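You operate a simulated robot arm through the tools that you are given. There is no shell and no other tool. Be economical: measure what you need, move in short steps, check, and stop when the job is done.

You are at the controls of a simulated two-armed robot. One attempt, no reset.

JOB
Clamp the blue block, lock the teal lever, then stand the red pin in the teal socket.
Fine: free the lever first; hold the blue plate down to open the clamp. Set down upright: what you pick out. Where these are worked on the way, their far stop is far enough and under half their travel is too little: teal lever.

The check looks at the end state, three seconds after you hand in, the way a careful person would. Anything else that was tipped, shoved, dropped, spilled or broken makes it a failure.

ROBOT AND FRAMES
Two 7-joint arms with two-finger parallel grippers on one trunk, on a base that drives. Base frame: it is fixed to the floor where the robot stands at the start and does not move with it; the origin is under the middle of the robot, x ahead of it, y to its left, z up. Readings come in mm, degrees, newtons and seconds.
The left shoulder is at the start at [70, 163, 1120], the right one opposite. With the tool pointing down near the work surface each hand reaches from about 380 to 880 mm from the robot's upright axis, wherever it stands, measured 20 degrees to its own side. Places, roughly: blue plate [500, 600, 800]; clamp jaw [500, 300, 800]; gap of the clamp [500, 300, 800]; inside of the teal socket [400, 100, 700]; purple lever [800, 800, 800]; teal lever [500, 100, 800]. Payload 3.43 kg a hand.
Tool frame (each hand has its own): the origin (TCP) lies between the finger pads and is the grasp point; the fingertips stand 34 mm ahead of it; z points along the fingers, y is the line along which they close. The gripper opens to 128 mm. The fingers are 24 mm wide and 12 mm thick; the gripper's body (48 by 130 mm) begins 96 mm behind the TCP.
Orientation is that of the tool frame in the base frame, as a unit quaternion [x, y, z, w]. With the fingers straight down and closing along the base's y, the tool's x points along the base's -x, its y along +y and its z along -z.

CONTROLS
- The arms move only by the tool drive_tool. It takes "left_rows", "right_rows" or both (then of equal length, played together; a hand with none holds still); each is a list of rows, each a list of 7 numbers: the turn, a rotation vector about the base's x, y, z in degrees, then the shift along the base's x, y, z in mm, then the gripper command, from -1 (fully open) to 1 (shut), values between in proportion. In form: [[wx, wy, wz, x, y, z, fingers], ...]. A call has 1 to 12 rows; each row is the pose to reach, as a shift and turn from the pose commanded when the call began. Each row takes 0.2 s and may step no farther than 50 mm and 8.6 degrees from the row before; otherwise, or with a gripper value out of range, the whole call is refused. Where a pose cannot be reached the arm comes as near as it can. A force on the tool above 40 N (or 10 N above the force at the start of the call, whichever is more), or a blocked arm, ends the call early, and 0.2 s more pass. Each finger travels about 153 mm/s and halts on what it meets, pressing with about 41 N; the grip force reading is that of the motor and also rises with nothing between the fingers. The clock runs only during rows and for 0.2 s after the last one: add rows that repeat a pose to give the fingers time. It gives the time, the measured TCP pose, the force on the tool (base axes), the opening and the grip force at its end, in the units of the frame above (readings bear some noise), with the torque about the TCP (base axes, N m) and any sound that the robot's microphone picked up, and new pictures: "views" is both (left out), scene, wrist or none (wrist: the cameras of the hands that moved).
- Cameras (640 x 400 px; columns grow to the right, rows downward): "scene" is now at [123.7, 41.5, 1340.8]; the picture's right is [0.50, -0.86, 0.00], its down [-0.56, -0.33, -0.76] and it looks along [0.65, 0.38, -0.65] (base axes); focal length 214 px, centre (320, 200). "left" rides on the left gripper at [76, 11, -160] in its tool frame; the picture's right is [-0.15, 0.99, 0.00], its down [-0.88, -0.13, -0.46] and it looks along [-0.45, -0.07, 0.89] (tool axes); focal length 234 px, centre (320, 200). "right" rides on the right gripper at [76, -11, -160] in its tool frame; the picture's right is [0.15, 0.99, 0.00], its down [-0.88, 0.13, -0.46] and it looks along [-0.45, 0.07, 0.89] (tool axes); focal length 234 px, centre (320, 200). There is no depth. A picture from a camera that has moved, and an enlarged one, comes with that camera's place and axes in the base frame and with its lens.
- lift_body(by): slides the trunk up (or, below 0, down) by that many mm; the arms and the scene camera ride with it, the base frame stays. It gives what a move gives, with no picture.
- base_move(legs): drives the robot by 1 to 6 legs, each [ahead, left, turn to the left] in mm, mm and degrees, along the robot's own axes; the way and the turn of a leg run together, so that a leg with both is an arc; at most 1500 mm and 180 degrees a leg. The arms and the cameras ride along, it lands a little off, and it stops where it bumps. It gives what a move gives, and a new picture of the scene camera.
- head_to(pan, tilt): turns the head with the scene camera to pan (to the left, within 86 degrees either way) and tilt (down, from -29 to 69), counted from straight ahead of the robot. It gives what a move gives, and a new picture of the scene camera.
- close_up(camera, box): a new picture of the part [left, top, right, bottom] of that camera's present view, enlarged. It takes no simulated time.
- finish_job(): hands the job in; it is judged then, once.

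Work in short steps. Places have to be worked out from the pictures, the camera data and where the tool is seen: move nearer, look again, correct. Check each grasp and each placing, and mend what went wrong. You have 120 turns and 260 pictures in all, those below and enlarged ones among them. Open the grippers and draw the arms clear of the work before you hand the job in, unless the task says otherwise; then end with one line.

The tools are called after "Request:" as a command line: name --argument value ..., lists and objects as JSON in quotes. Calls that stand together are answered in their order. drive_tool: Moves the arms, as the interface text tells. Its arguments: {"type":"object","properties":{"left_rows":{"type":"array"},"right_rows":{"type":"array"},"views":{"type":"string","enum":["both","scene","wrist","none"]}},"required":[]} The other tools are called the same way: lift_body (by) slides the trunk up or down; base_move (legs) drives the base; head_to (pan, tilt) turns the head that bears the scene camera; close_up (camera, box) takes an enlarged picture of a part of a camera's view; finish_job () hands the job in.

At the start:

```text
clock: 0.0
left_position: [467.5, 582.2, 1190.0]
left_tcp_rot: [0.0, 1.0, 0.001, 0.0]
left_contact_force: [0.0, -0.8, 0.2]
left_ft_torque: [0.02, -0.02, -0.04]
left_width: 128.2
left_gripper_force: 0.1
right_position: [440.5, 35.0, 1114.6]
right_tcp_rot: [0.0, 1.0, 0.0, 0.0]
right_contact_force: [0.0, 1.1, 0.3]
right_ft_torque: [0.02, 0.03, -0.02]
right_width: 127.8
right_gripper_force: 0.0
trunk travel left (down, up): [-600.0, 340.0]
robot x, y, heading: [0.3, 1.3, -0.1]
head pan, tilt: [30.2, 40.8]
```

scene: 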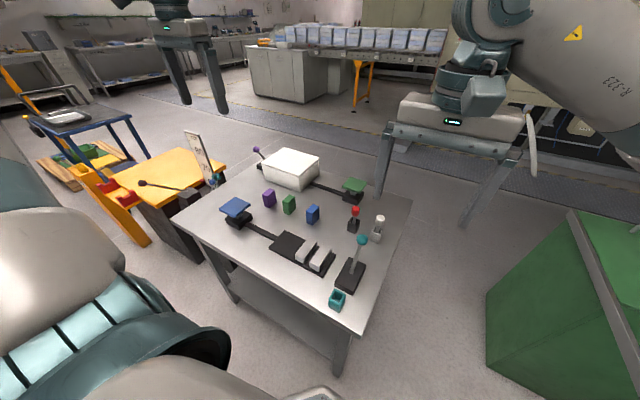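
right: 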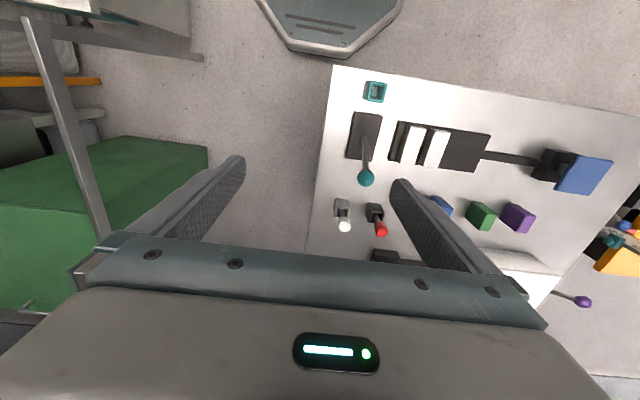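
left: 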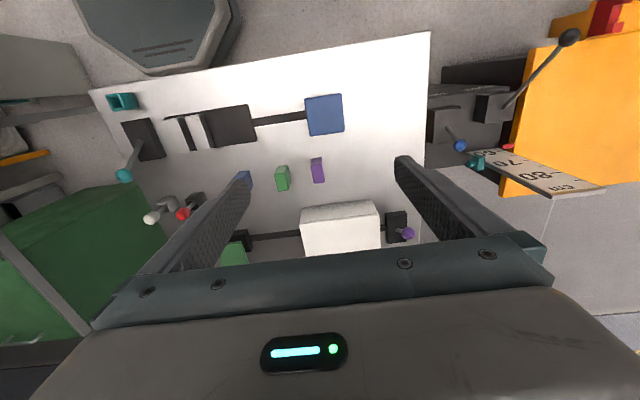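

The table holds a blue plate connected to a clamp, a teal lever next to it, a teal socket, and red/white pins in holders. I'll look closer first.

Request:
close_up --camera "scene" --box '[170, 140, 420, 320]'

Request:
close_up --camera "right" --box '[310, 60, 630, 270]'

Request:
close_up --camera "left" --box '[90, 60, 430, 280]'

```text
2.22 times, centred on (295, 230) of scene
camera zoom: at [123.7, 41.5, 1340.8], right [0.5, -0.86, 0.0], down [-0.56, -0.33, -0.76], along [0.65, 0.38, -0.65], focal length 477 px, centre (376, 133)
```

zoom: 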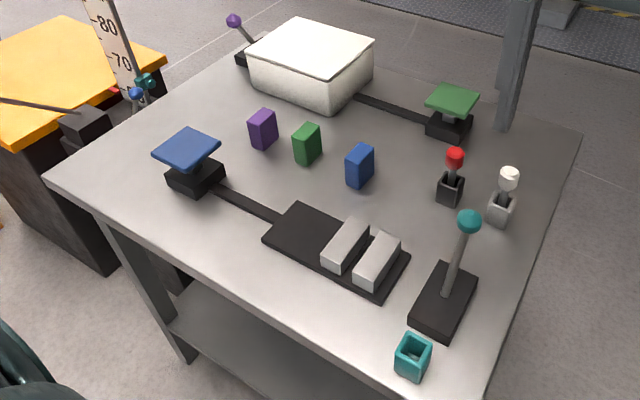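

```text
1.90 times, centred on (470, 165) of right
camera zoom: at [363.5, 23.4, 1274.2], right [-0.15, 0.99, 0.0], down [0.88, 0.13, 0.46], along [0.45, 0.07, -0.89], focal length 446 px, centre (34, 267)
```

zoom: 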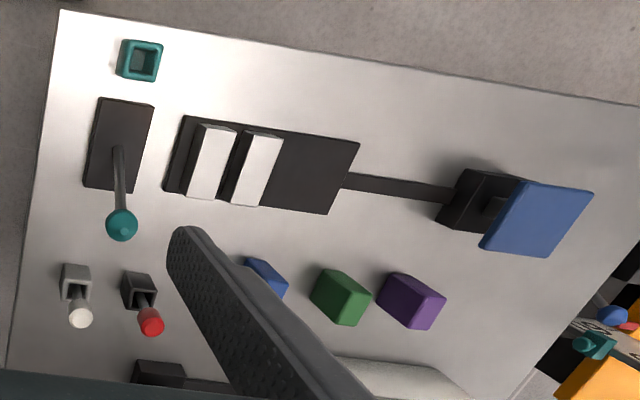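

```text
1.82 times, centred on (260, 170) of left
camera zoom: at [390.1, 593.0, 1349.7], right [0.15, 0.99, 0.0], down [0.88, -0.13, 0.46], along [0.45, -0.07, -0.89], focal length 426 px, centre (429, 254)
```

zoom: 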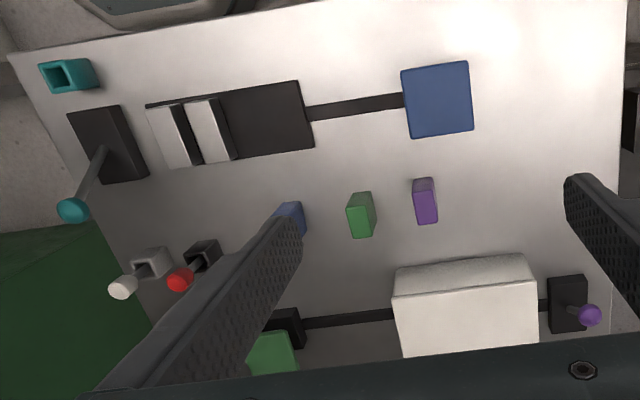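

The geometry so far: clamp base spans x 411–503, y 208–417; lever pivot is near [458,138] with its knob at about [512,132,863]; plate is at about [455,590,820]. I'll drive 180 mm left so both hands can reach everything.

Request:
base_move --legs '[[0, 180, 0]]'

Request:
head_to --pan 5 --tilt 52

```text
clock: 1.5
left_position: [469.1, 760.3, 1189.6]
left_tcp_rot: [0.001, 1.0, 0.0, 0.0]
left_contact_force: [0.5, 0.9, -0.1]
left_ft_torque: [0.01, 0.02, -0.01]
left_width: 127.9
left_gripper_force: 0.0
right_position: [439.4, 213.1, 1114.1]
right_tcp_rot: [0.003, 1.0, 0.001, 0.0]
right_contact_force: [0.1, 0.0, -0.2]
right_ft_torque: [-0.01, 0.03, 0.02]
right_width: 128.1
right_gripper_force: 0.0
trunk travel left (down, up): [-600.0, 340.0]
robot x, y, heading: [1.4, 178.8, -0.4]
head pan, tilt: [30.2, 40.8]
camera scene: at [124.1, 221.3, 1340.9], right [0.5, -0.87, 0.0], down [-0.57, -0.33, -0.76], along [0.66, 0.38, -0.65], focal length 214 px, centre (320, 200)
```

scene: 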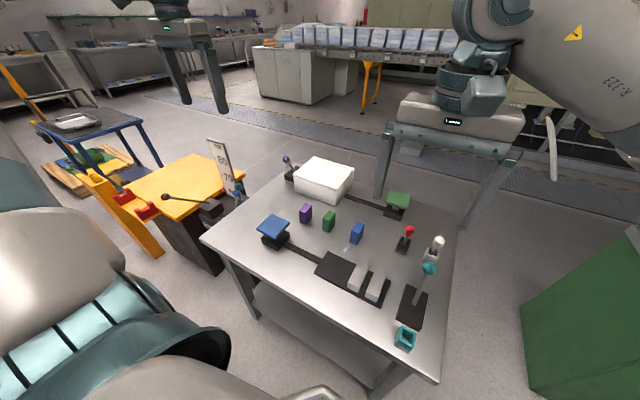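

```text
clock: 2.4
left_position: [470.0, 759.0, 1191.7]
left_tcp_rot: [0.001, 1.0, 0.0, -0.001]
left_contact_force: [-0.5, 0.0, 0.2]
left_ft_torque: [0.0, 0.03, 0.0]
left_width: 128.0
left_gripper_force: 0.0
right_position: [440.4, 212.7, 1116.6]
right_tcp_rot: [0.002, 1.0, -0.001, 0.0]
right_contact_force: [-0.5, 0.5, 0.0]
right_ft_torque: [-0.02, -0.01, 0.0]
right_width: 127.9
right_gripper_force: 0.0
trunk travel left (down, up): [-600.0, 340.0]
robot x, y, heading: [-1.0, 182.2, -0.0]
head pan, tilt: [5.0, 52.0]
camera scene: at [125.8, 185.2, 1325.2], right [0.08, -1.0, 0.0], down [-0.79, -0.07, -0.62], along [0.61, 0.05, -0.79], focal length 214 px, centre (320, 200)
```

scene: 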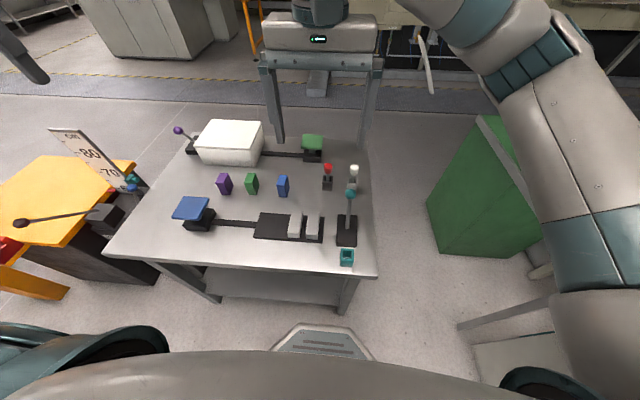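

Good view. Enlarging for details of the clamp, lever and blocks.

Request:
close_up --camera "scene" --box '[230, 150, 390, 280]'

Request:
close_up --camera "right" --box '[180, 60, 480, 260]'

```text
3.08 times, centred on (310, 215) of scene
camera zoom: at [125.8, 185.2, 1325.2], right [0.08, -1.0, 0.0], down [-0.79, -0.07, -0.62], along [0.61, 0.05, -0.79], focal length 660 px, centre (351, 154)
```

zoom: 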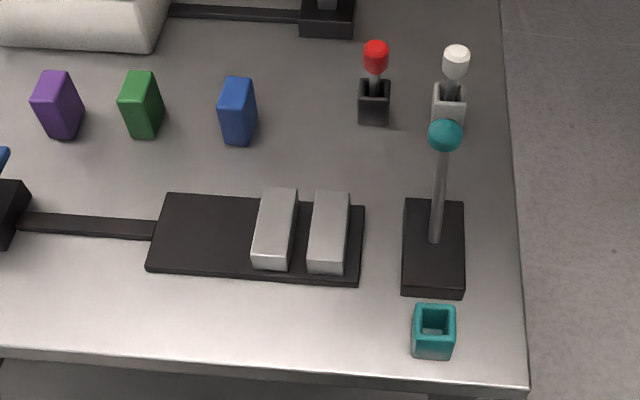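

```text
2.00 times, centred on (330, 160) of right
camera zoom: at [363.9, 202.1, 1274.3], right [-0.14, 0.99, 0.0], down [0.88, 0.13, 0.46], along [0.45, 0.07, -0.89], focal length 468 px, centre (300, 280)
```

zoom: 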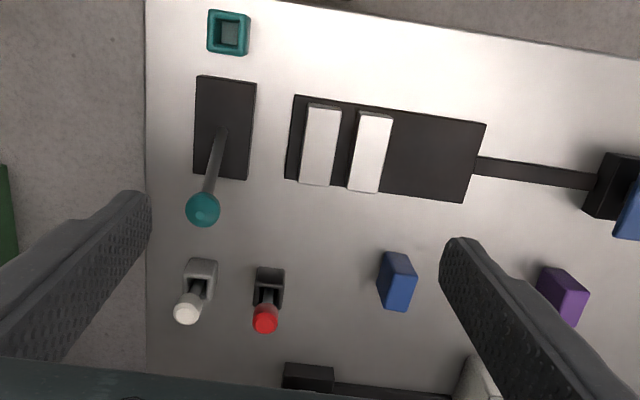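

Triangulated: lever knob [513,133,861] (leaning +x from a pivot near x 458), red pin head [640,204,833], white pin head [650,117,824]. I'll close the right hand and bring it down behind the knob (+x side) to push it toward −x.

Request:
drive_tool --right_rows '[[0, 0, 0, 40, -27, 0, 1], [0, 0, 0, 80, -54, 0, 1], [0, 0, 0, 121, -80, 0, 1], [0, 0, 0, 121, -80, -45, 1], [0, 0, 0, 121, -80, -90, 1], [0, 0, 0, 121, -80, -135, 1], [0, 0, 0, 121, -80, -180, 1], [0, 0, 0, 121, -80, -180, 1]]'

```text
clock: 4.2
left_position: [468.3, 761.4, 1189.9]
left_tcp_rot: [0.001, 1.0, 0.0, 0.0]
left_contact_force: [0.0, -0.1, 0.0]
left_ft_torque: [-0.01, -0.04, -0.01]
left_width: 127.8
left_gripper_force: 0.0
right_position: [561.8, 134.2, 934.5]
right_tcp_rot: [0.002, 1.0, 0.0, 0.001]
right_contact_force: [-0.6, 0.5, 0.5]
right_ft_torque: [0.02, 0.01, 0.03]
right_width: 0.1
right_gripper_force: 32.9
trunk travel left (down, up): [-600.0, 340.0]
robot x, y, heading: [-2.1, 180.6, -0.3]
head pan, tilt: [5.0, 52.0]
camera scene: at [125.3, 185.9, 1325.3], right [0.08, -1.0, 0.0], down [-0.79, -0.07, -0.62], along [0.61, 0.05, -0.79], focal length 214 px, centre (320, 200)
camera right: at [486.1, 123.4, 1093.7], right [-0.14, 0.99, 0.0], down [0.88, 0.13, 0.46], along [0.45, 0.07, -0.89], focal length 234 px, centre (320, 200)
```

scene: 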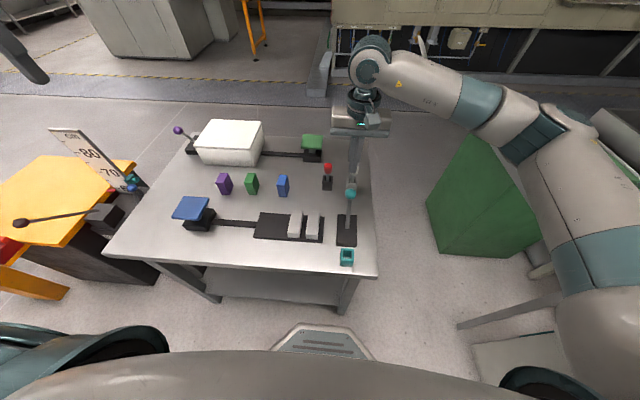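
right: 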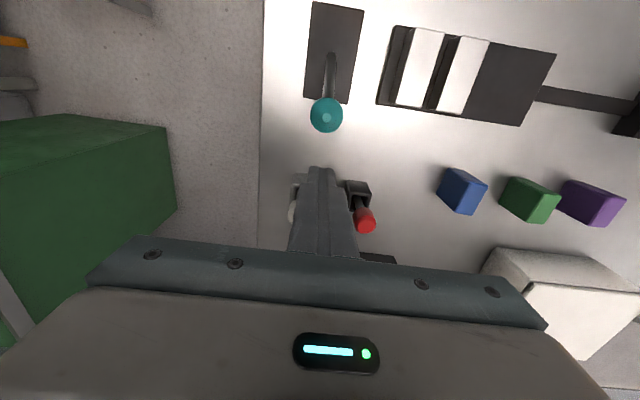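

The knob is confirmed at about [514,134,861]. Lowering the closed fingers behind it so the tips reach about z 838.

Request:
drive_tool --right_rows '[[0, 0, 0, 0, 0, -32, 1], [0, 0, 0, 0, 0, -63, 1], [0, 0, 0, -15, 0, -63, 1], [0, 0, 0, -30, 0, -63, 1], [0, 0, 0, -45, 0, -63, 1], [0, 0, 0, -60, 0, -63, 1], [0, 0, 0, -75, 0, -63, 1]]'

```text
clock: 5.8
left_position: [469.1, 760.3, 1190.8]
left_tcp_rot: [0.002, 1.0, -0.001, 0.0]
left_contact_force: [-0.2, 0.0, 0.4]
left_ft_torque: [0.01, -0.03, 0.02]
left_width: 127.9
left_gripper_force: 0.1
right_position: [485.1, 133.8, 873.3]
right_tcp_rot: [0.001, 1.0, 0.0, 0.0]
right_contact_force: [-0.5, -0.5, -0.6]
right_ft_torque: [0.0, -0.01, -0.02]
right_width: 0.2
right_gripper_force: 32.9
trunk travel left (down, up): [-600.0, 340.0]
robot x, y, heading: [-2.3, 182.0, -0.5]
head pan, tilt: [5.0, 52.0]
camera scene: at [125.7, 185.6, 1325.2], right [0.08, -1.0, 0.0], down [-0.79, -0.07, -0.62], along [0.61, 0.05, -0.79], focal length 214 px, centre (320, 200)
camera right: at [409.5, 122.4, 1031.3], right [-0.14, 0.99, 0.0], down [0.88, 0.13, 0.46], along [0.45, 0.07, -0.89], focal length 234 px, centre (320, 200)
```

scene: 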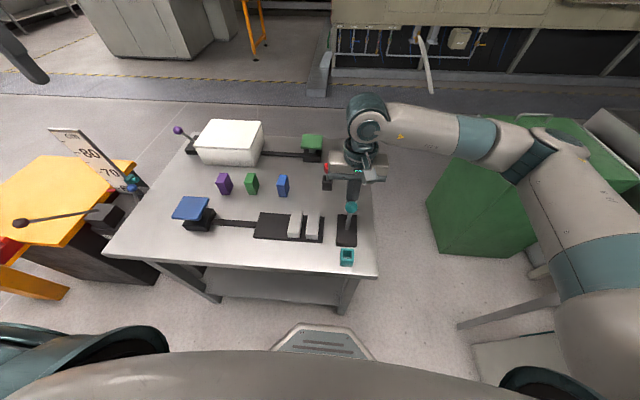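
right: 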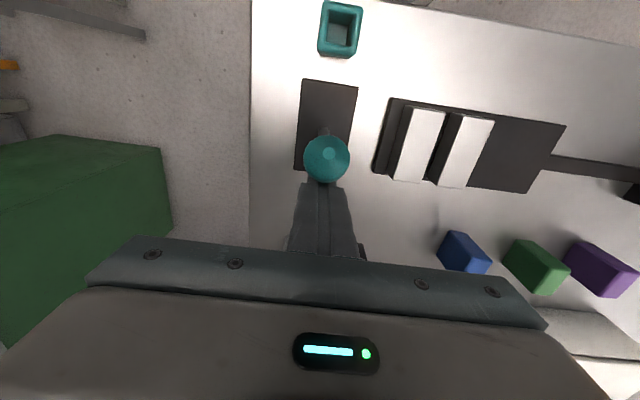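

The lever is following with low force. I'll continue pushing until it meets its stop.

Request:
drive_tool --right_rows '[[0, 0, 0, -15, 0, 0, 1], [0, 0, 0, -30, 0, 0, 1], [0, 0, 0, -42, 0, -3, 1], [0, 0, 0, -54, 0, -6, 1], [0, 0, 0, -64, 0, -9, 1]]'

```text
clock: 6.9
left_position: [470.2, 760.6, 1189.6]
left_tcp_rot: [0.002, 1.0, 0.0, 0.0]
left_contact_force: [-0.4, 0.3, 0.4]
left_ft_torque: [0.0, -0.06, -0.02]
left_width: 127.8
left_gripper_force: 0.1
right_position: [437.2, 131.6, 869.1]
right_tcp_rot: [0.008, 1.0, 0.002, 0.011]
right_contact_force: [12.0, -0.3, -4.7]
right_ft_torque: [0.02, -0.63, 0.01]
right_width: 0.1
right_gripper_force: 33.5
trunk travel left (down, up): [-600.0, 340.0]
robot x, y, heading: [1.6, 181.0, -0.3]
head pan, tilt: [5.0, 52.0]
stopped in row 5 (right hand): the force on the tool passed its limit at 48 N (the readings are from after the stop); the commanded pose is now the measured one
camera scene: at [126.9, 185.6, 1325.1], right [0.08, -1.0, 0.0], down [-0.79, -0.07, -0.62], along [0.61, 0.05, -0.79], focal length 214 px, centre (320, 200)
camera right: at [358.3, 122.1, 1026.1], right [-0.13, 0.99, 0.0], down [0.87, 0.12, 0.47], along [0.47, 0.06, -0.88], focal length 234 px, centre (320, 200)
```

scene: 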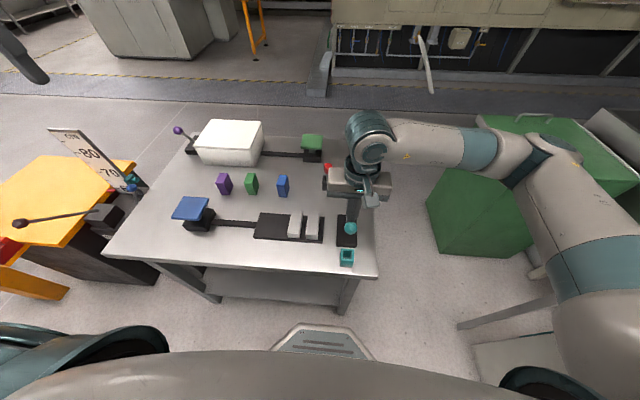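
right: 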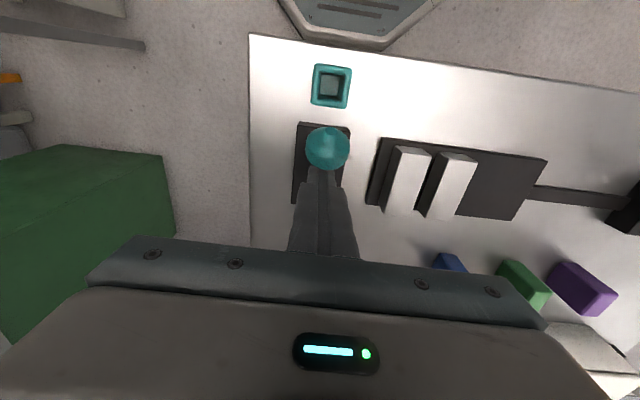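

The lever hit its far stop (48 N). I'll back the right hand off and up, and bring the left hand, closed, over the blue plate.

Request:
drive_tool --right_rows '[[0, 0, 0, 20, 0, 0, 1], [0, 0, 0, 45, 0, 20, 1], [0, 0, 0, 60, 5, 60, 0.2], [0, 0, 0, 80, 20, 100, 0], [0, 0, 0, 90, 50, 120, 0], [0, 0, 0, 90, 70, 130, 0]]' --left_rows '[[0, 0, 0, -3, -30, -35, 1], [0, 0, 0, -6, -60, -70, 1], [0, 0, 0, -9, -90, -105, 1], [0, 0, 0, -12, -120, -140, 1], [0, 0, 0, -15, -150, -175, 1], [0, 0, 0, -15, -170, -200, 1]]'

```text
clock: 8.3
left_position: [455.1, 589.9, 990.1]
left_tcp_rot: [0.001, 1.0, -0.001, 0.0]
left_contact_force: [-0.2, -0.8, 0.1]
left_ft_torque: [-0.01, 0.01, 0.03]
left_width: 0.0
left_gripper_force: 33.5
right_position: [526.5, 200.9, 998.0]
right_tcp_rot: [0.007, 1.0, 0.002, 0.008]
right_contact_force: [-0.1, 0.1, -0.5]
right_ft_torque: [-0.01, 0.0, -0.04]
right_width: 64.1
right_gripper_force: 0.1
trunk travel left (down, up): [-600.0, 340.0]
robot x, y, heading: [-1.0, 183.7, -0.3]
head pan, tilt: [5.0, 52.0]
camera scene: at [126.8, 185.8, 1325.1], right [0.08, -1.0, 0.0], down [-0.79, -0.07, -0.62], along [0.61, 0.05, -0.79], focal length 214 px, centre (320, 200)
camera right: at [447.1, 191.6, 1155.9], right [-0.13, 0.99, 0.0], down [0.87, 0.12, 0.47], along [0.47, 0.06, -0.88], focal length 234 px, centre (320, 200)
camera left: at [377.8, 601.3, 1149.6], right [0.15, 0.99, 0.0], down [0.88, -0.13, 0.46], along [0.45, -0.07, -0.89], focal length 234 px, centre (320, 200)
```

scene: 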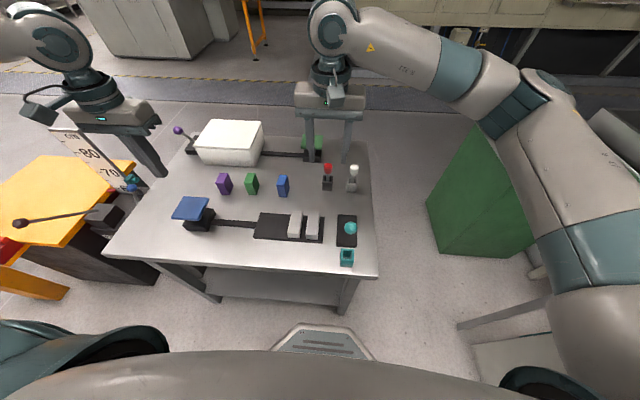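
right: 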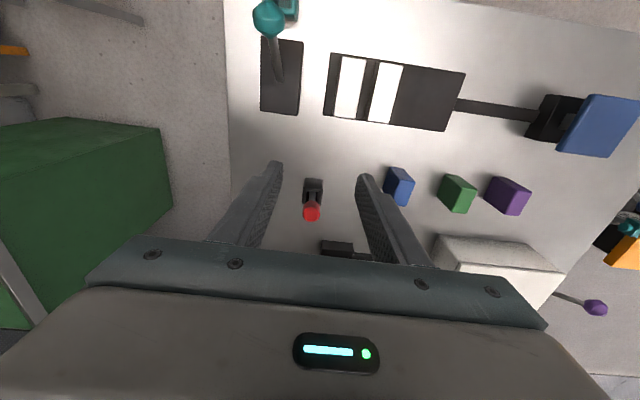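
left: 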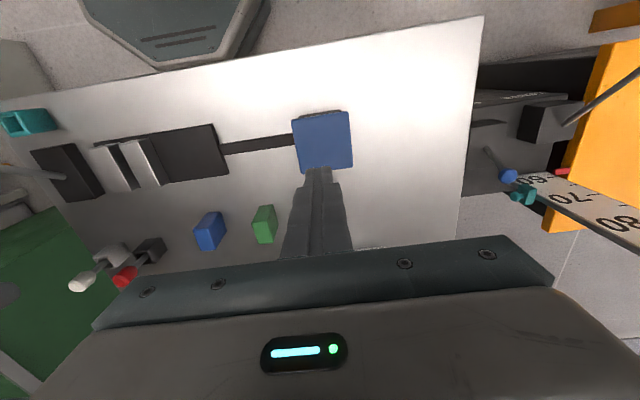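

Lever now leans toward −x. Plate centre computes to [453,594,~820]. Lowering the left closed fingers onto it.

Request:
drive_tool --left_rows '[[0, 0, 0, 0, 3, -45, 1], [0, 0, 0, 0, 3, -90, 1], [0, 0, 0, 0, 3, -120, 1], [0, 0, 0, 0, 3, -130, 1], [0, 0, 0, 0, 3, -137, 1], [0, 0, 0, 0, 3, -144, 1], [0, 0, 0, 0, 3, -150, 1]]'

```text
clock: 9.9
left_position: [455.2, 593.1, 840.4]
left_tcp_rot: [0.001, 1.0, 0.0, -0.001]
left_contact_force: [2.3, -2.0, 3.8]
left_ft_torque: [-0.03, -0.02, -0.03]
left_width: 0.0
left_gripper_force: 33.7
right_position: [525.1, 200.3, 998.6]
right_tcp_rot: [0.007, 1.0, 0.002, 0.009]
right_contact_force: [0.0, 0.3, 0.2]
right_ft_torque: [-0.01, -0.01, 0.0]
right_width: 64.0
right_gripper_force: 0.0
trunk travel left (down, up): [-600.0, 340.0]
robot x, y, heading: [-2.3, 177.2, -0.1]
head pan, tilt: [5.0, 52.0]
camera scene: at [126.4, 185.1, 1325.2], right [0.08, -1.0, 0.0], down [-0.79, -0.07, -0.62], along [0.61, 0.05, -0.79], focal length 214 px, centre (320, 200)
camera left: at [378.4, 603.7, 1000.5], right [0.15, 0.99, 0.0], down [0.88, -0.13, 0.46], along [0.45, -0.07, -0.89], focal length 234 px, centre (320, 200)
```

scene: 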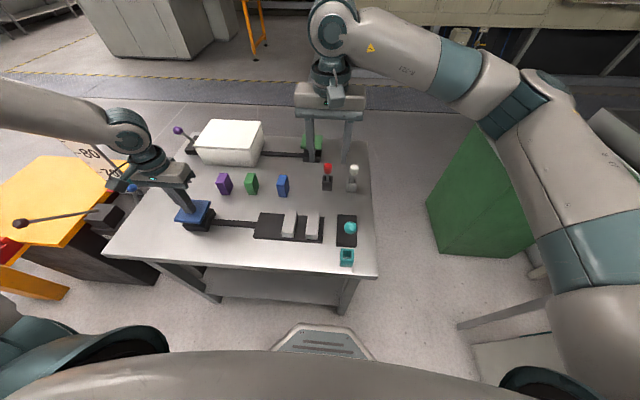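
left: 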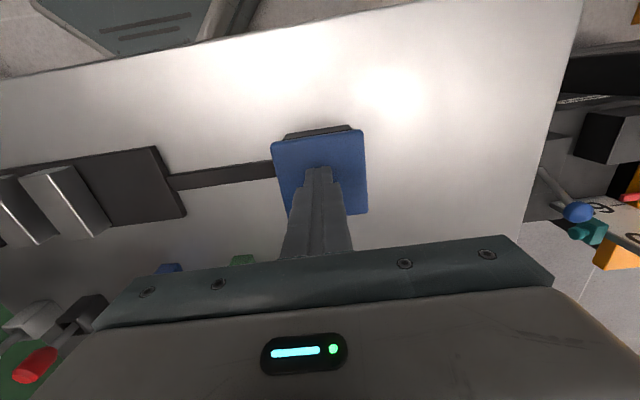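

The plate yields (≈4 N) and the moving jaw (the +y one) is sliding open, so the clamp is free. I'll press further to the stop.

Request:
drive_tool --left_rows '[[0, 0, 0, 0, 0, -4, 1], [0, 0, 0, 0, 0, -8, 1], [0, 0, 0, 0, 0, -12, 1], [0, 0, 0, 0, 0, -16, 1]]'

Request:
close_up --camera "scene" --box '[170, 150, 390, 280]'

Request:
close_up --camera "right" --box '[220, 0, 520, 220]'

```text
clock: 10.9
left_position: [454.3, 591.7, 824.7]
left_tcp_rot: [0.001, 1.0, 0.0, -0.001]
left_contact_force: [2.4, -1.5, 6.7]
left_ft_torque: [-0.05, -0.08, -0.04]
left_width: 0.1
left_gripper_force: 32.9
right_position: [525.2, 201.3, 999.5]
right_tcp_rot: [0.006, 1.0, 0.002, 0.01]
right_contact_force: [-0.7, -0.1, -0.5]
right_ft_torque: [-0.02, 0.01, -0.02]
right_width: 64.0
right_gripper_force: 0.1
trunk travel left (down, up): [-600.0, 340.0]
robot x, y, heading: [-1.0, 179.4, -0.2]
head pan, tilt: [5.0, 52.0]
camera scene: at [126.3, 184.8, 1325.3], right [0.08, -1.0, 0.0], down [-0.79, -0.07, -0.62], along [0.61, 0.05, -0.79], focal length 214 px, centre (320, 200)
camera left: at [377.9, 603.8, 984.4], right [0.15, 0.99, 0.0], down [0.88, -0.13, 0.46], along [0.45, -0.07, -0.89], focal length 234 px, centre (320, 200)
```

scene: 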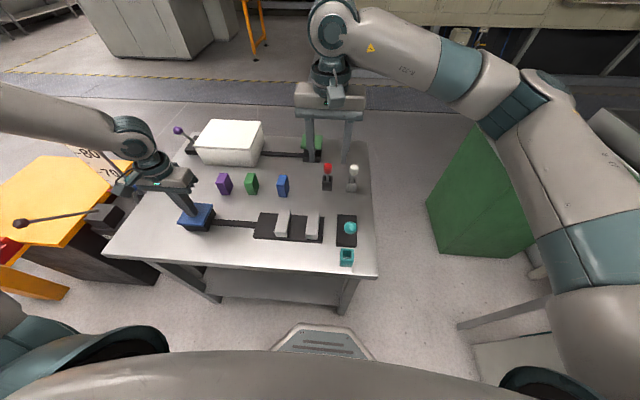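
left: 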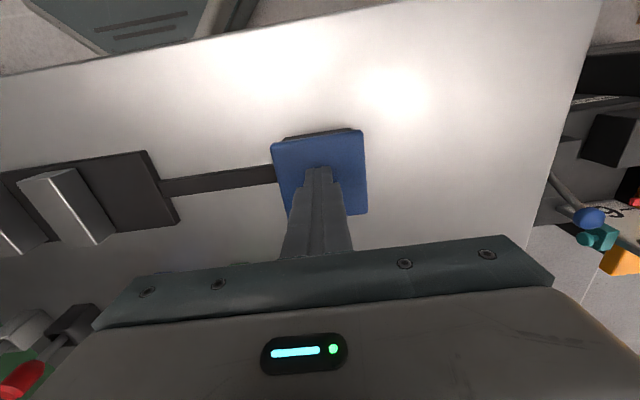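

```text
2.91 times, centred on (280, 215) of scene
camera zoom: at [126.3, 184.8, 1325.3], right [0.08, -1.0, 0.0], down [-0.79, -0.07, -0.62], along [0.61, 0.05, -0.79], focal length 624 px, centre (436, 156)
```

zoom: 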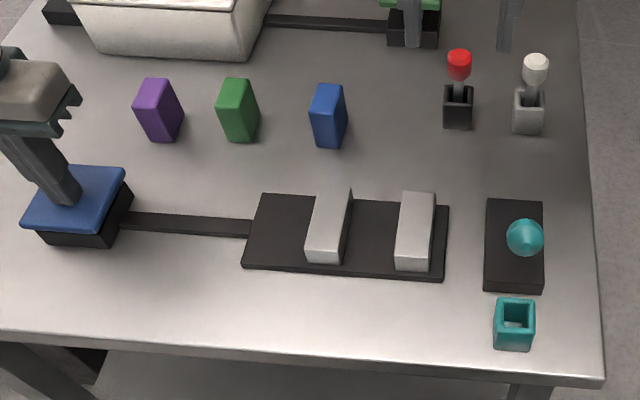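

```text
1.82 times, centred on (370, 110) of right
camera zoom: at [446.5, 190.5, 1155.8], right [-0.13, 0.99, 0.0], down [0.87, 0.12, 0.47], along [0.47, 0.06, -0.88], focal length 426 px, centre (229, 364)
```

zoom: 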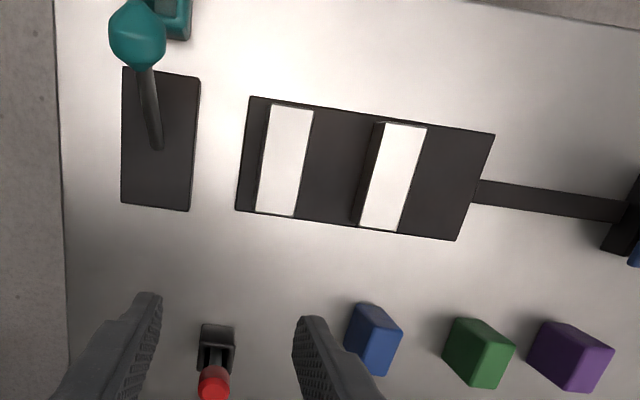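

The clamp opens wide (gap roughly 55 mm) and the left hand holds it at about 7 N. Now I'll bring the right hand over the blue block to see its yaw and size.

Request:
drive_tool --right_rows '[[0, 0, 0, 20, 40, 0, 0], [0, 0, 0, 40, 80, -10, -0.4], [0, 0, 0, 60, 120, -20, -0.4], [0, 0, 0, 80, 159, -30, -0.4], [0, 0, 0, 80, 159, -30, -0.4]]' --views "wrist"

Request:
close_up --camera "right" --box '[220, 40, 420, 200]'

```text
clock: 12.1
left_position: [452.6, 593.8, 824.4]
left_tcp_rot: [0.002, 1.0, 0.0, 0.0]
left_contact_force: [1.1, 1.3, 6.2]
left_ft_torque: [0.07, -0.03, -0.04]
left_width: 0.2
left_gripper_force: 32.7
right_position: [607.0, 359.9, 968.0]
right_tcp_rot: [0.006, 1.0, 0.002, 0.008]
right_contact_force: [0.1, -0.7, -0.6]
right_ft_torque: [-0.04, 0.02, -0.01]
right_width: 89.8
right_gripper_force: 0.1
trunk travel left (down, up): [-600.0, 340.0]
robot x, y, heading: [-0.3, 180.7, 0.1]
head pan, tilt: [5.0, 52.0]
camera right: at [528.0, 350.2, 1125.4], right [-0.13, 0.99, 0.0], down [0.87, 0.12, 0.47], along [0.47, 0.06, -0.88], focal length 234 px, centre (320, 200)
```

right: 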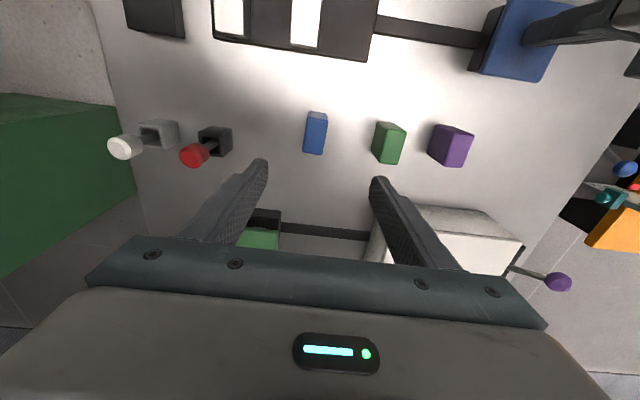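

```text
2.50 times, centred on (320, 120) of right
camera zoom: at [528.0, 350.2, 1125.4], right [-0.13, 0.99, 0.0], down [0.87, 0.12, 0.47], along [0.47, 0.06, -0.88], focal length 585 px, centre (320, 400)
```

zoom: 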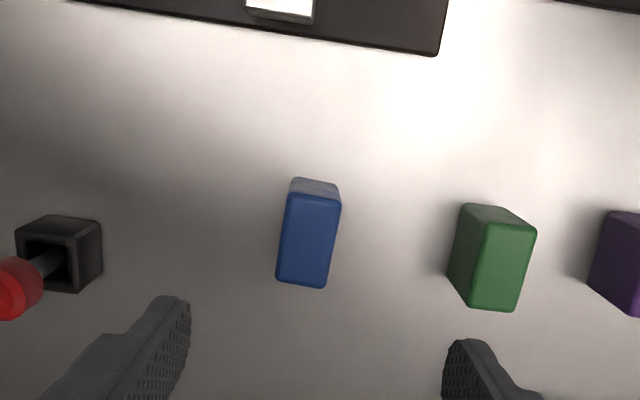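

The blue block's top is at z≈788, spanning x 583–633 and y 337–367 (50×30 mm, axis-aligned), with the table at about 735. I'll turn the right hand 90° so it grips along x, which lets the 24 mm fingers fit inside the block's 30 mm clamp thickness.

Request:
drive_tool --right_rows '[[0, 0.7, 8, 0, -2, 0, -0.4], [-0.1, 0.7, 16, 0, -4, 0, -0.4], [-0.2, 0.7, 24, 0, -6, 0, -0.4], [-0.3, 0.7, 32, 0, -8, 0, -0.4], [-0.4, 0.7, 40, 1, -8, 0, -0.4], [-0.4, 0.7, 48, 1, -8, 0, -0.4], [-0.5, 0.7, 56, 1, -8, 0, -0.4], [-0.5, 0.7, 64, 1, -8, 0, -0.4], [-0.6, 0.7, 72, 1, -8, 0, -0.4], [-0.7, 0.7, 80, 1, -8, 0, -0.4], [-0.7, 0.7, 86, 1, -8, 0, -0.4], [-0.7, 0.7, 90.7, 1, -8, 0, -0.4]]'

```text
clock: 14.7
left_position: [454.3, 591.8, 824.4]
left_tcp_rot: [0.002, 1.0, 0.002, 0.0]
left_contact_force: [0.0, 3.3, 6.0]
left_ft_torque: [0.13, -0.06, 0.07]
left_width: 0.1
left_gripper_force: 32.9
right_position: [566.9, 308.6, 951.2]
right_tcp_rot: [-0.608, 0.794, -0.001, -0.011]
right_contact_force: [0.0, -0.5, -0.3]
right_ft_torque: [0.06, 0.02, -0.02]
right_width: 89.8
right_gripper_force: 0.1
right hand out of reach, approached as far as the arm can: row 9, 10, 11, 12
trunk travel left (down, up): [-600.0, 340.0]
robot x, y, heading: [1.4, 184.4, -0.4]
head pan, tilt: [5.0, 52.0]
camera scene: at [126.4, 182.7, 1325.4], right [0.08, -1.0, 0.0], down [-0.79, -0.06, -0.62], along [0.61, 0.05, -0.79], focal length 214 px, centre (320, 200)
camera right: at [560.1, 235.3, 1111.4], right [-0.99, 0.12, 0.02], down [0.11, 0.89, 0.44], along [0.04, 0.44, -0.9], focal length 234 px, centre (320, 200)
```

scene: 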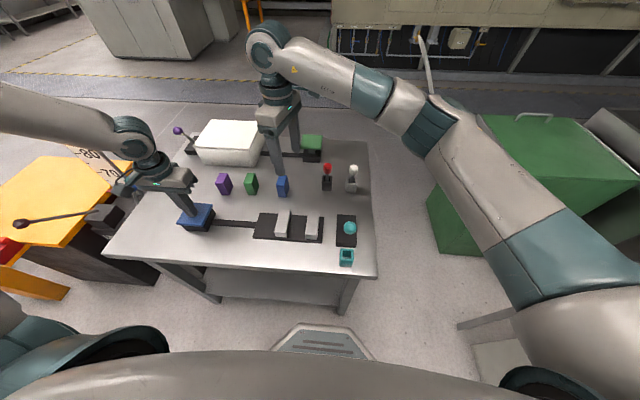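
right: 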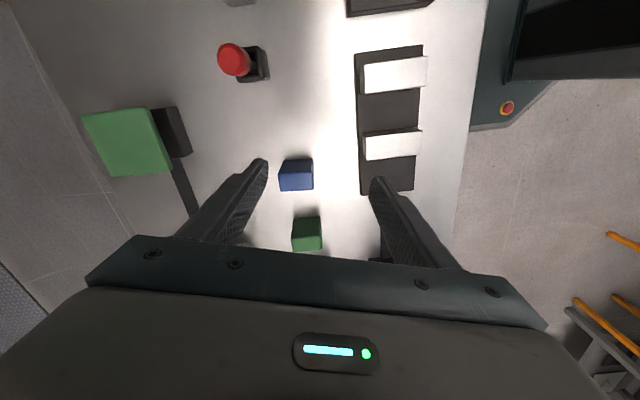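

The +90° turn runs out of wrist travel. I'll turn back and try −90° instead.

Request:
drive_tool --right_rows '[[0, 0, -8, 0, 0, 0, -0.4], [0, 0, -16, 0, 0, 0, -0.4], [0, 0, -24, 0, 0, 0, -0.4], [0, 0, -32, 0, 0, 0, -0.4], [0, 0, -40, 0, 0, 0, -0.4], [0, 0, -48, 0, 0, 0, -0.4], [0, 0, -56, 0, 0, 0, -0.4], [0, 0, -64, 0, 0, 0, -0.4], [0, 0, -72, 0, 0, 0, -0.4], [0, 0, -80, 0, 0, 0, -0.4], [0, 0, -88, 0, 0, 0, -0.4]]' --views "none"

Request:
drive_tool --right_rows '[[0, 0, -8, 0, 0, 0, -0.4], [0, 0, -16, 0, 0, 0, -0.4], [0, 0, -24, 0, 0, 0, -0.4], [0, 0, -32, 0, 0, 0, -0.4], [0, 0, -40, 0, 0, 0, -0.4], [0, 0, -48, 0, 0, 0, -0.4], [0, 0, -56, 0, 0, 0, -0.4], [0, 0, -64, 0, 0, 0, -0.4], [0, 0, -72, 0, 0, 0, -0.4], [0, 0, -80, 0, 0, 0, -0.4], [0, 0, -88, 0, 0, 0, -0.4]]'

```text
clock: 17.1
left_position: [454.7, 592.7, 824.0]
left_tcp_rot: [0.002, 1.0, 0.0, 0.0]
left_contact_force: [0.5, -1.7, 6.4]
left_ft_torque: [-0.05, 0.02, 0.0]
left_width: 0.1
left_gripper_force: 33.4
right_position: [566.0, 311.6, 951.8]
right_tcp_rot: [0.115, 0.993, 0.007, -0.009]
right_contact_force: [-0.2, 0.3, 0.7]
right_ft_torque: [-0.01, -0.01, 0.02]
right_width: 89.6
right_gripper_force: 0.1
trunk travel left (down, up): [-600.0, 340.0]
robot x, y, heading: [1.9, 181.9, -0.1]
head pan, tilt: [5.0, 52.0]
```

```text
clock: 19.5
left_position: [454.5, 591.9, 824.9]
left_tcp_rot: [0.002, 1.0, 0.0, 0.0]
left_contact_force: [0.5, -2.6, 6.7]
left_ft_torque: [-0.07, -0.01, -0.02]
left_width: 0.2
left_gripper_force: 33.6
right_position: [565.0, 311.0, 950.3]
right_tcp_rot: [0.773, 0.635, 0.011, -0.002]
right_contact_force: [-0.5, 0.1, -0.6]
right_ft_torque: [0.01, 0.01, 0.0]
right_width: 89.4
right_gripper_force: 0.1
trunk travel left (down, up): [-600.0, 340.0]
robot x, y, heading: [0.1, 186.5, -0.3]
head pan, tilt: [5.0, 52.0]
camera scene: at [125.9, 184.9, 1325.3], right [0.08, -1.0, 0.0], down [-0.79, -0.07, -0.62], along [0.61, 0.05, -0.79], focal length 214 px, centre (320, 200)
camera right: at [566.6, 385.5, 1111.5], right [1.0, -0.05, 0.02], down [-0.05, -0.9, 0.44], along [-0.01, -0.44, -0.9], focal length 234 px, centre (320, 200)
```

scene: 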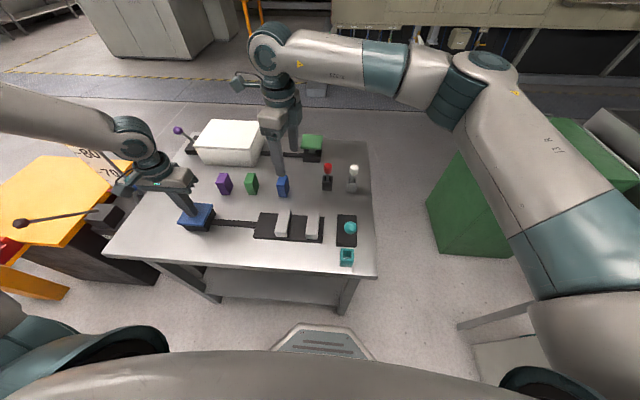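
right: 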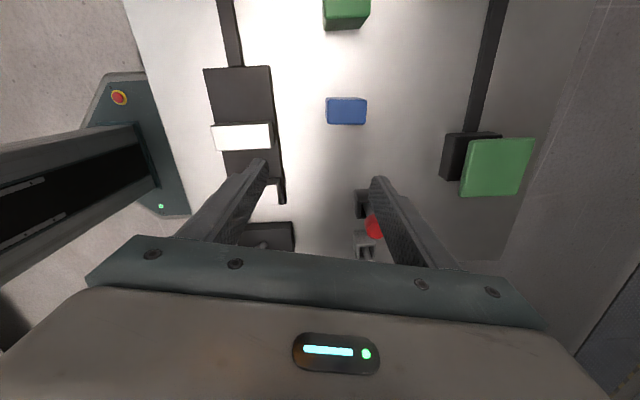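

−90° works. Correcting yaw/tilt and moving over the block centre [608,352].

Request:
drive_tool --right_rows '[[-0.3, 0.4, 5, 20, 20, 0, -0.4], [-0.8, 1, 11.2, 43, 41, 0, -0.4], [-0.8, 1, 11.2, 43, 41, -45, -0.4], [-0.8, 1, 11.2, 43, 41, -80, -0.4], [-0.8, 1, 11.2, 43, 41, -80, -0.4]]' --views "wrist"

```text
clock: 20.7
left_position: [454.5, 592.9, 824.3]
left_tcp_rot: [0.002, 1.0, 0.0, 0.001]
left_contact_force: [0.2, -0.8, 6.4]
left_ft_torque: [0.02, 0.04, -0.03]
left_width: 0.0
left_gripper_force: 33.2
right_position: [610.6, 352.7, 870.4]
right_tcp_rot: [0.707, 0.708, 0.001, -0.002]
right_contact_force: [0.0, 0.3, -0.1]
right_ft_torque: [-0.02, 0.03, 0.0]
right_width: 89.4
right_gripper_force: 0.0
trunk travel left (down, up): [-600.0, 340.0]
robot x, y, heading: [1.9, 178.2, -0.1]
head pan, tilt: [5.0, 52.0]
camera right: at [598.9, 427.8, 1029.6], right [0.99, 0.15, 0.0], down [0.13, -0.88, 0.45], along [0.07, -0.45, -0.89], focal length 234 px, centre (320, 200)
```

right: 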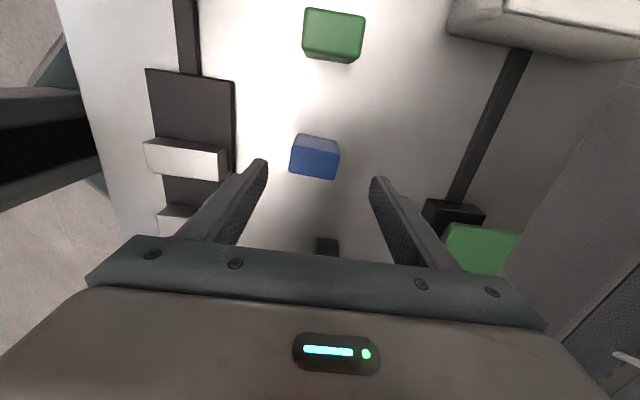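

The block's top centre now reads about [605,349]. Small shift, then descend to TCP z≈785 and grip.

Request:
drive_tool --right_rows '[[0, 0, 0, -4, -2.5, -30, -0.4], [0, 0, 0, -4, -2.5, -60, -0.4], [0, 0, 0, -4, -2.5, -84, -0.4], [0, 0, 0, -4, -2.5, -84, 0.1], [0, 0, 0, -4, -2.5, -84, 0.3], [0, 0, 0, -4, -2.5, -84, 0.5], [0, 0, 0, -4, -2.5, -84, 0.5]]'

```text
clock: 22.3
left_position: [453.8, 592.3, 823.8]
left_tcp_rot: [0.002, 1.0, 0.0, 0.0]
left_contact_force: [0.2, 0.7, 6.3]
left_ft_torque: [0.0, 0.02, -0.02]
left_width: 0.1
left_gripper_force: 32.8
right_position: [605.5, 348.7, 786.1]
right_tcp_rot: [0.707, 0.708, 0.001, -0.003]
right_contact_force: [-0.3, 0.1, 1.1]
right_ft_torque: [0.01, -0.03, -0.01]
right_width: 49.2
right_gripper_force: 40.7
trunk travel left (down, up): [-600.0, 340.0]
robot x, y, heading: [0.3, 183.4, -0.1]
head pan, tilt: [5.0, 52.0]
camera scene: at [125.9, 185.2, 1325.3], right [0.08, -1.0, 0.0], down [-0.79, -0.07, -0.62], along [0.61, 0.05, -0.79], focal length 214 px, centre (320, 200)
camera right: at [594.7, 423.7, 945.8], right [0.99, 0.15, 0.0], down [0.13, -0.88, 0.45], along [0.06, -0.45, -0.89], focal length 234 px, centre (320, 200)
```

scene: 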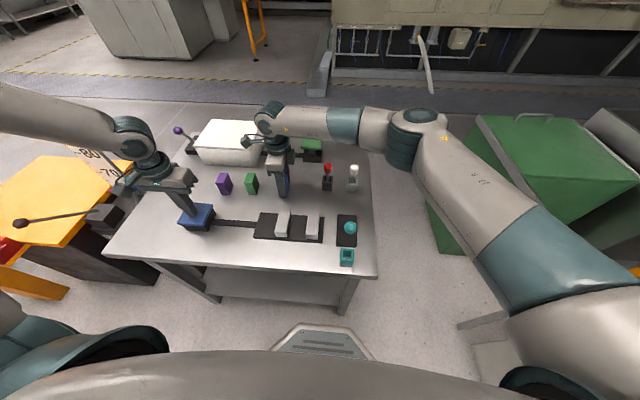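
right: 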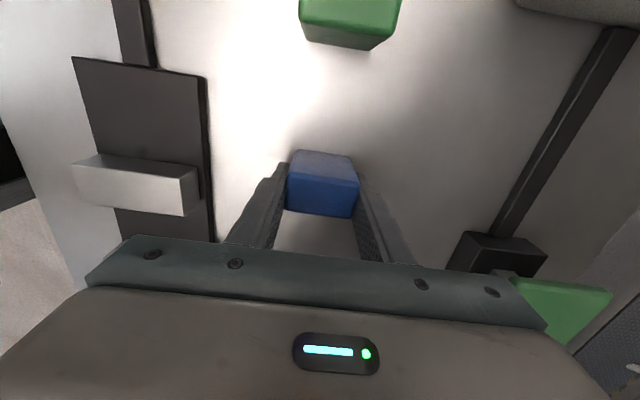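

Gripped (49 mm, 41 N). The open gap computes to y 251–308, x 422–501, so I'll lift and carry the block to hover over [461,272].

Request:
drive_tool --right_rows '[[0, 0, 0, 0, 0, 40, 0.5], [0, 0, 0, 0, 0, 80, 0.5], [0, 0, 0, -36, -19, 100, 0.5], [0, 0, 0, -72, -38, 100, 0.5], [0, 0, 0, -108, -57, 100, 0.5], [0, 0, 0, -145, -74, 100, 0.5], [0, 0, 0, -145, -74, 100, 0.5]]'

Request:
close_up --camera "scene" --box '[220, 150, 380, 280]'

Request:
close_up --camera "left" --box '[0, 100, 200, 260]'

```text
clock: 23.9
left_position: [453.7, 591.8, 823.7]
left_tcp_rot: [0.001, 1.0, 0.0, 0.001]
left_contact_force: [-0.5, 0.7, 5.9]
left_ft_torque: [0.01, 0.07, 0.03]
left_width: 0.0
left_gripper_force: 32.9
right_position: [460.3, 277.1, 885.8]
right_tcp_rot: [0.706, 0.708, 0.001, -0.003]
right_contact_force: [-0.3, -1.3, -1.7]
right_ft_torque: [0.0, -0.01, -0.02]
right_width: 49.6
right_gripper_force: 40.7
trunk travel left (down, up): [-600.0, 340.0]
robot x, y, heading: [1.1, 180.3, -0.3]
head pan, tilt: [5.0, 52.0]
camera scene: at [126.0, 185.4, 1325.2], right [0.08, -1.0, 0.0], down [-0.79, -0.07, -0.62], along [0.61, 0.05, -0.79], focal length 214 px, centre (320, 200)
camera right: at [448.9, 351.1, 1045.3], right [0.99, 0.15, 0.0], down [0.13, -0.88, 0.45], along [0.06, -0.45, -0.89], focal length 234 px, centre (320, 200)
```

scene: 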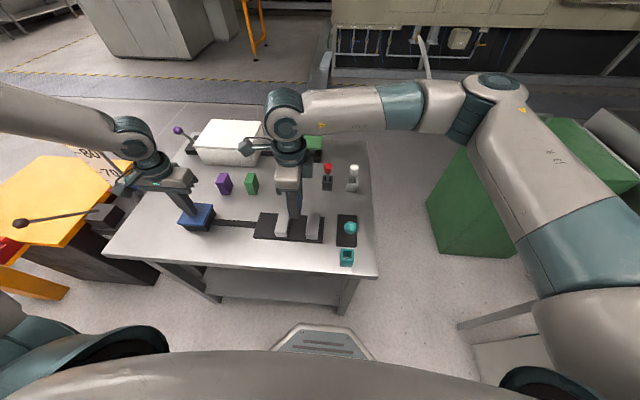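
right: 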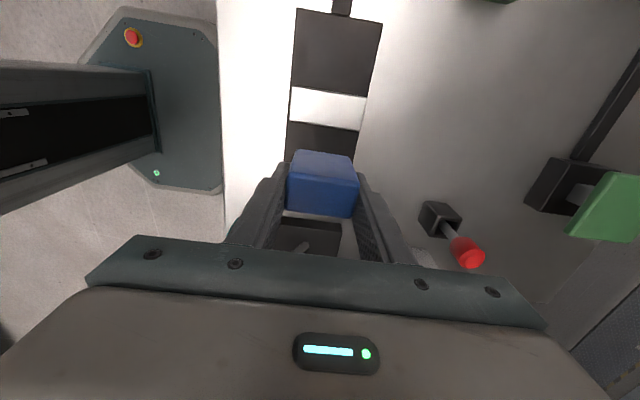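

```text
3.08 times, centred on (300, 215) of scene
camera zoom: at [126.0, 185.4, 1325.2], right [0.08, -1.0, 0.0], down [-0.79, -0.07, -0.62], along [0.61, 0.05, -0.79], focal length 660 px, centre (382, 154)
```

zoom: 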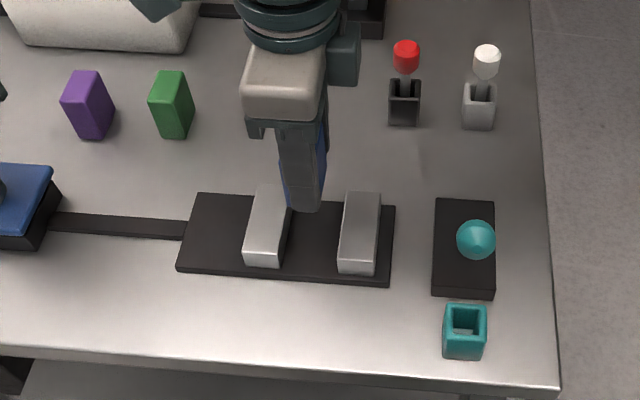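

```text
2.50 times, centred on (100, 180) of left
camera zoom: at [377.4, 604.2, 984.1], right [0.15, 0.99, 0.0], down [0.88, -0.13, 0.46], along [0.45, -0.07, -0.89], focal length 585 px, centre (870, 250)
```

zoom: 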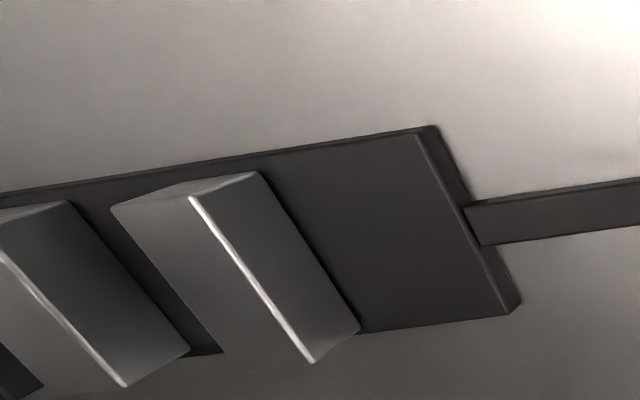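

The gap is y ≈250–306, with the block centred over it at y≈277. I'll lower straight down, slowly near the clamp bed (expected TCP ≈ 796).

Request:
drive_tool --right_rows '[[0, 0, 0, 0.5, -2, -30, 0.5], [0, 0, 0, 0.5, -3, -55, 0.5], [0, 0, 0, 0.5, -3, -70, 0.5], [0, 0, 0, 0.5, -3, -78, 0.5], [0, 0, 0, 0.5, -3, -82, 0.5]]'

Request:
close_up --camera "scene" --box '[220, 150, 380, 280]'

```text
clock: 25.1
left_position: [454.3, 592.7, 824.1]
left_tcp_rot: [0.001, 1.0, 0.001, 0.0]
left_contact_force: [-0.5, 0.5, 5.3]
left_ft_torque: [0.01, 0.02, -0.05]
left_width: 0.1
left_gripper_force: 33.1
right_position: [459.3, 271.9, 803.4]
right_tcp_rot: [0.706, 0.708, 0.001, -0.003]
right_contact_force: [-0.7, -0.4, -1.4]
right_ft_torque: [0.0, -0.01, 0.02]
right_width: 49.3
right_gripper_force: 41.0
trunk travel left (down, up): [-600.0, 340.0]
robot x, y, heading: [-1.9, 182.6, -0.2]
head pan, tilt: [5.0, 52.0]
camera scene: at [125.9, 185.3, 1325.3], right [0.08, -1.0, 0.0], down [-0.79, -0.07, -0.62], along [0.61, 0.05, -0.79], focal length 214 px, centre (320, 200)
camera right: at [448.4, 347.7, 963.5], right [0.99, 0.15, 0.0], down [0.13, -0.88, 0.45], along [0.06, -0.45, -0.89], focal length 234 px, centre (320, 200)
```

scene: 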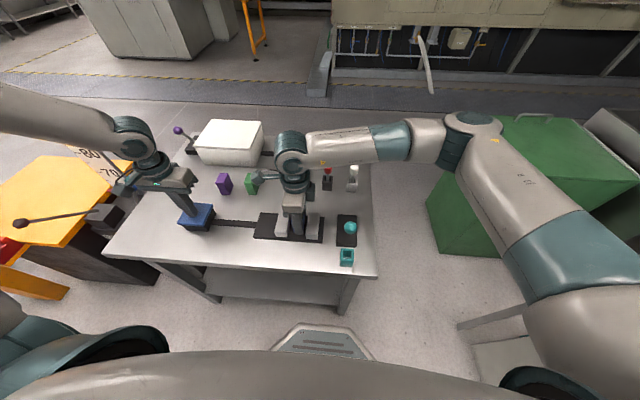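
right: 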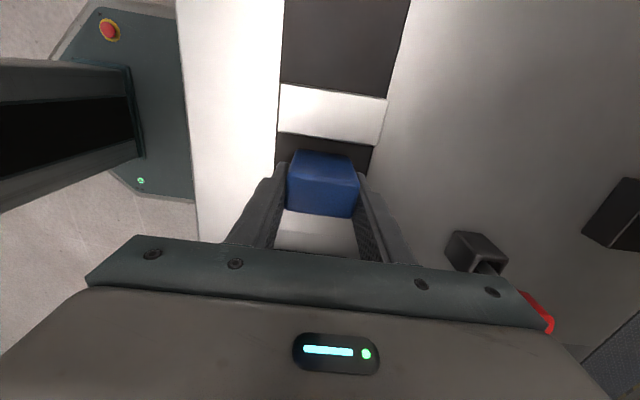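

```text
3.08 times, centred on (300, 215) of scene
camera zoom: at [125.9, 185.3, 1325.3], right [0.08, -1.0, 0.0], down [-0.79, -0.07, -0.62], along [0.61, 0.05, -0.79], focal length 660 px, centre (382, 154)
```

zoom: 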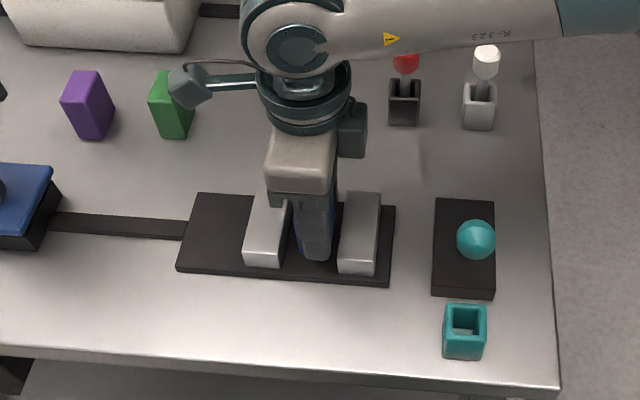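

The block sits between the jaws. Easing down in 2 mm steps until touching.

Request:
drive_tool --right_rows '[[0, 0, 0, 0, 0, -2, 0.5], [0, 0, 0, 0, 0, -4, 0.5], [0, 0, 0, 0, 0, -6, 0.5], [0, 0, 0, 0, 0, -8, 0.5]]' --views "none"

```text
clock: 26.1
left_position: [454.0, 592.7, 824.7]
left_tcp_rot: [0.002, 1.0, 0.0, 0.001]
left_contact_force: [1.6, 1.8, 6.4]
left_ft_torque: [0.05, 0.04, 0.04]
left_width: 0.0
left_gripper_force: 33.4
right_position: [460.7, 273.3, 797.5]
right_tcp_rot: [0.706, 0.708, 0.002, -0.003]
right_contact_force: [-1.5, -1.9, 10.0]
right_ft_torque: [-0.04, -0.16, -0.03]
right_width: 49.5
right_gripper_force: 41.1
trunk travel left (down, up): [-600.0, 340.0]
robot x, y, heading: [-0.7, 178.1, -0.2]
head pan, tilt: [5.0, 52.0]
```

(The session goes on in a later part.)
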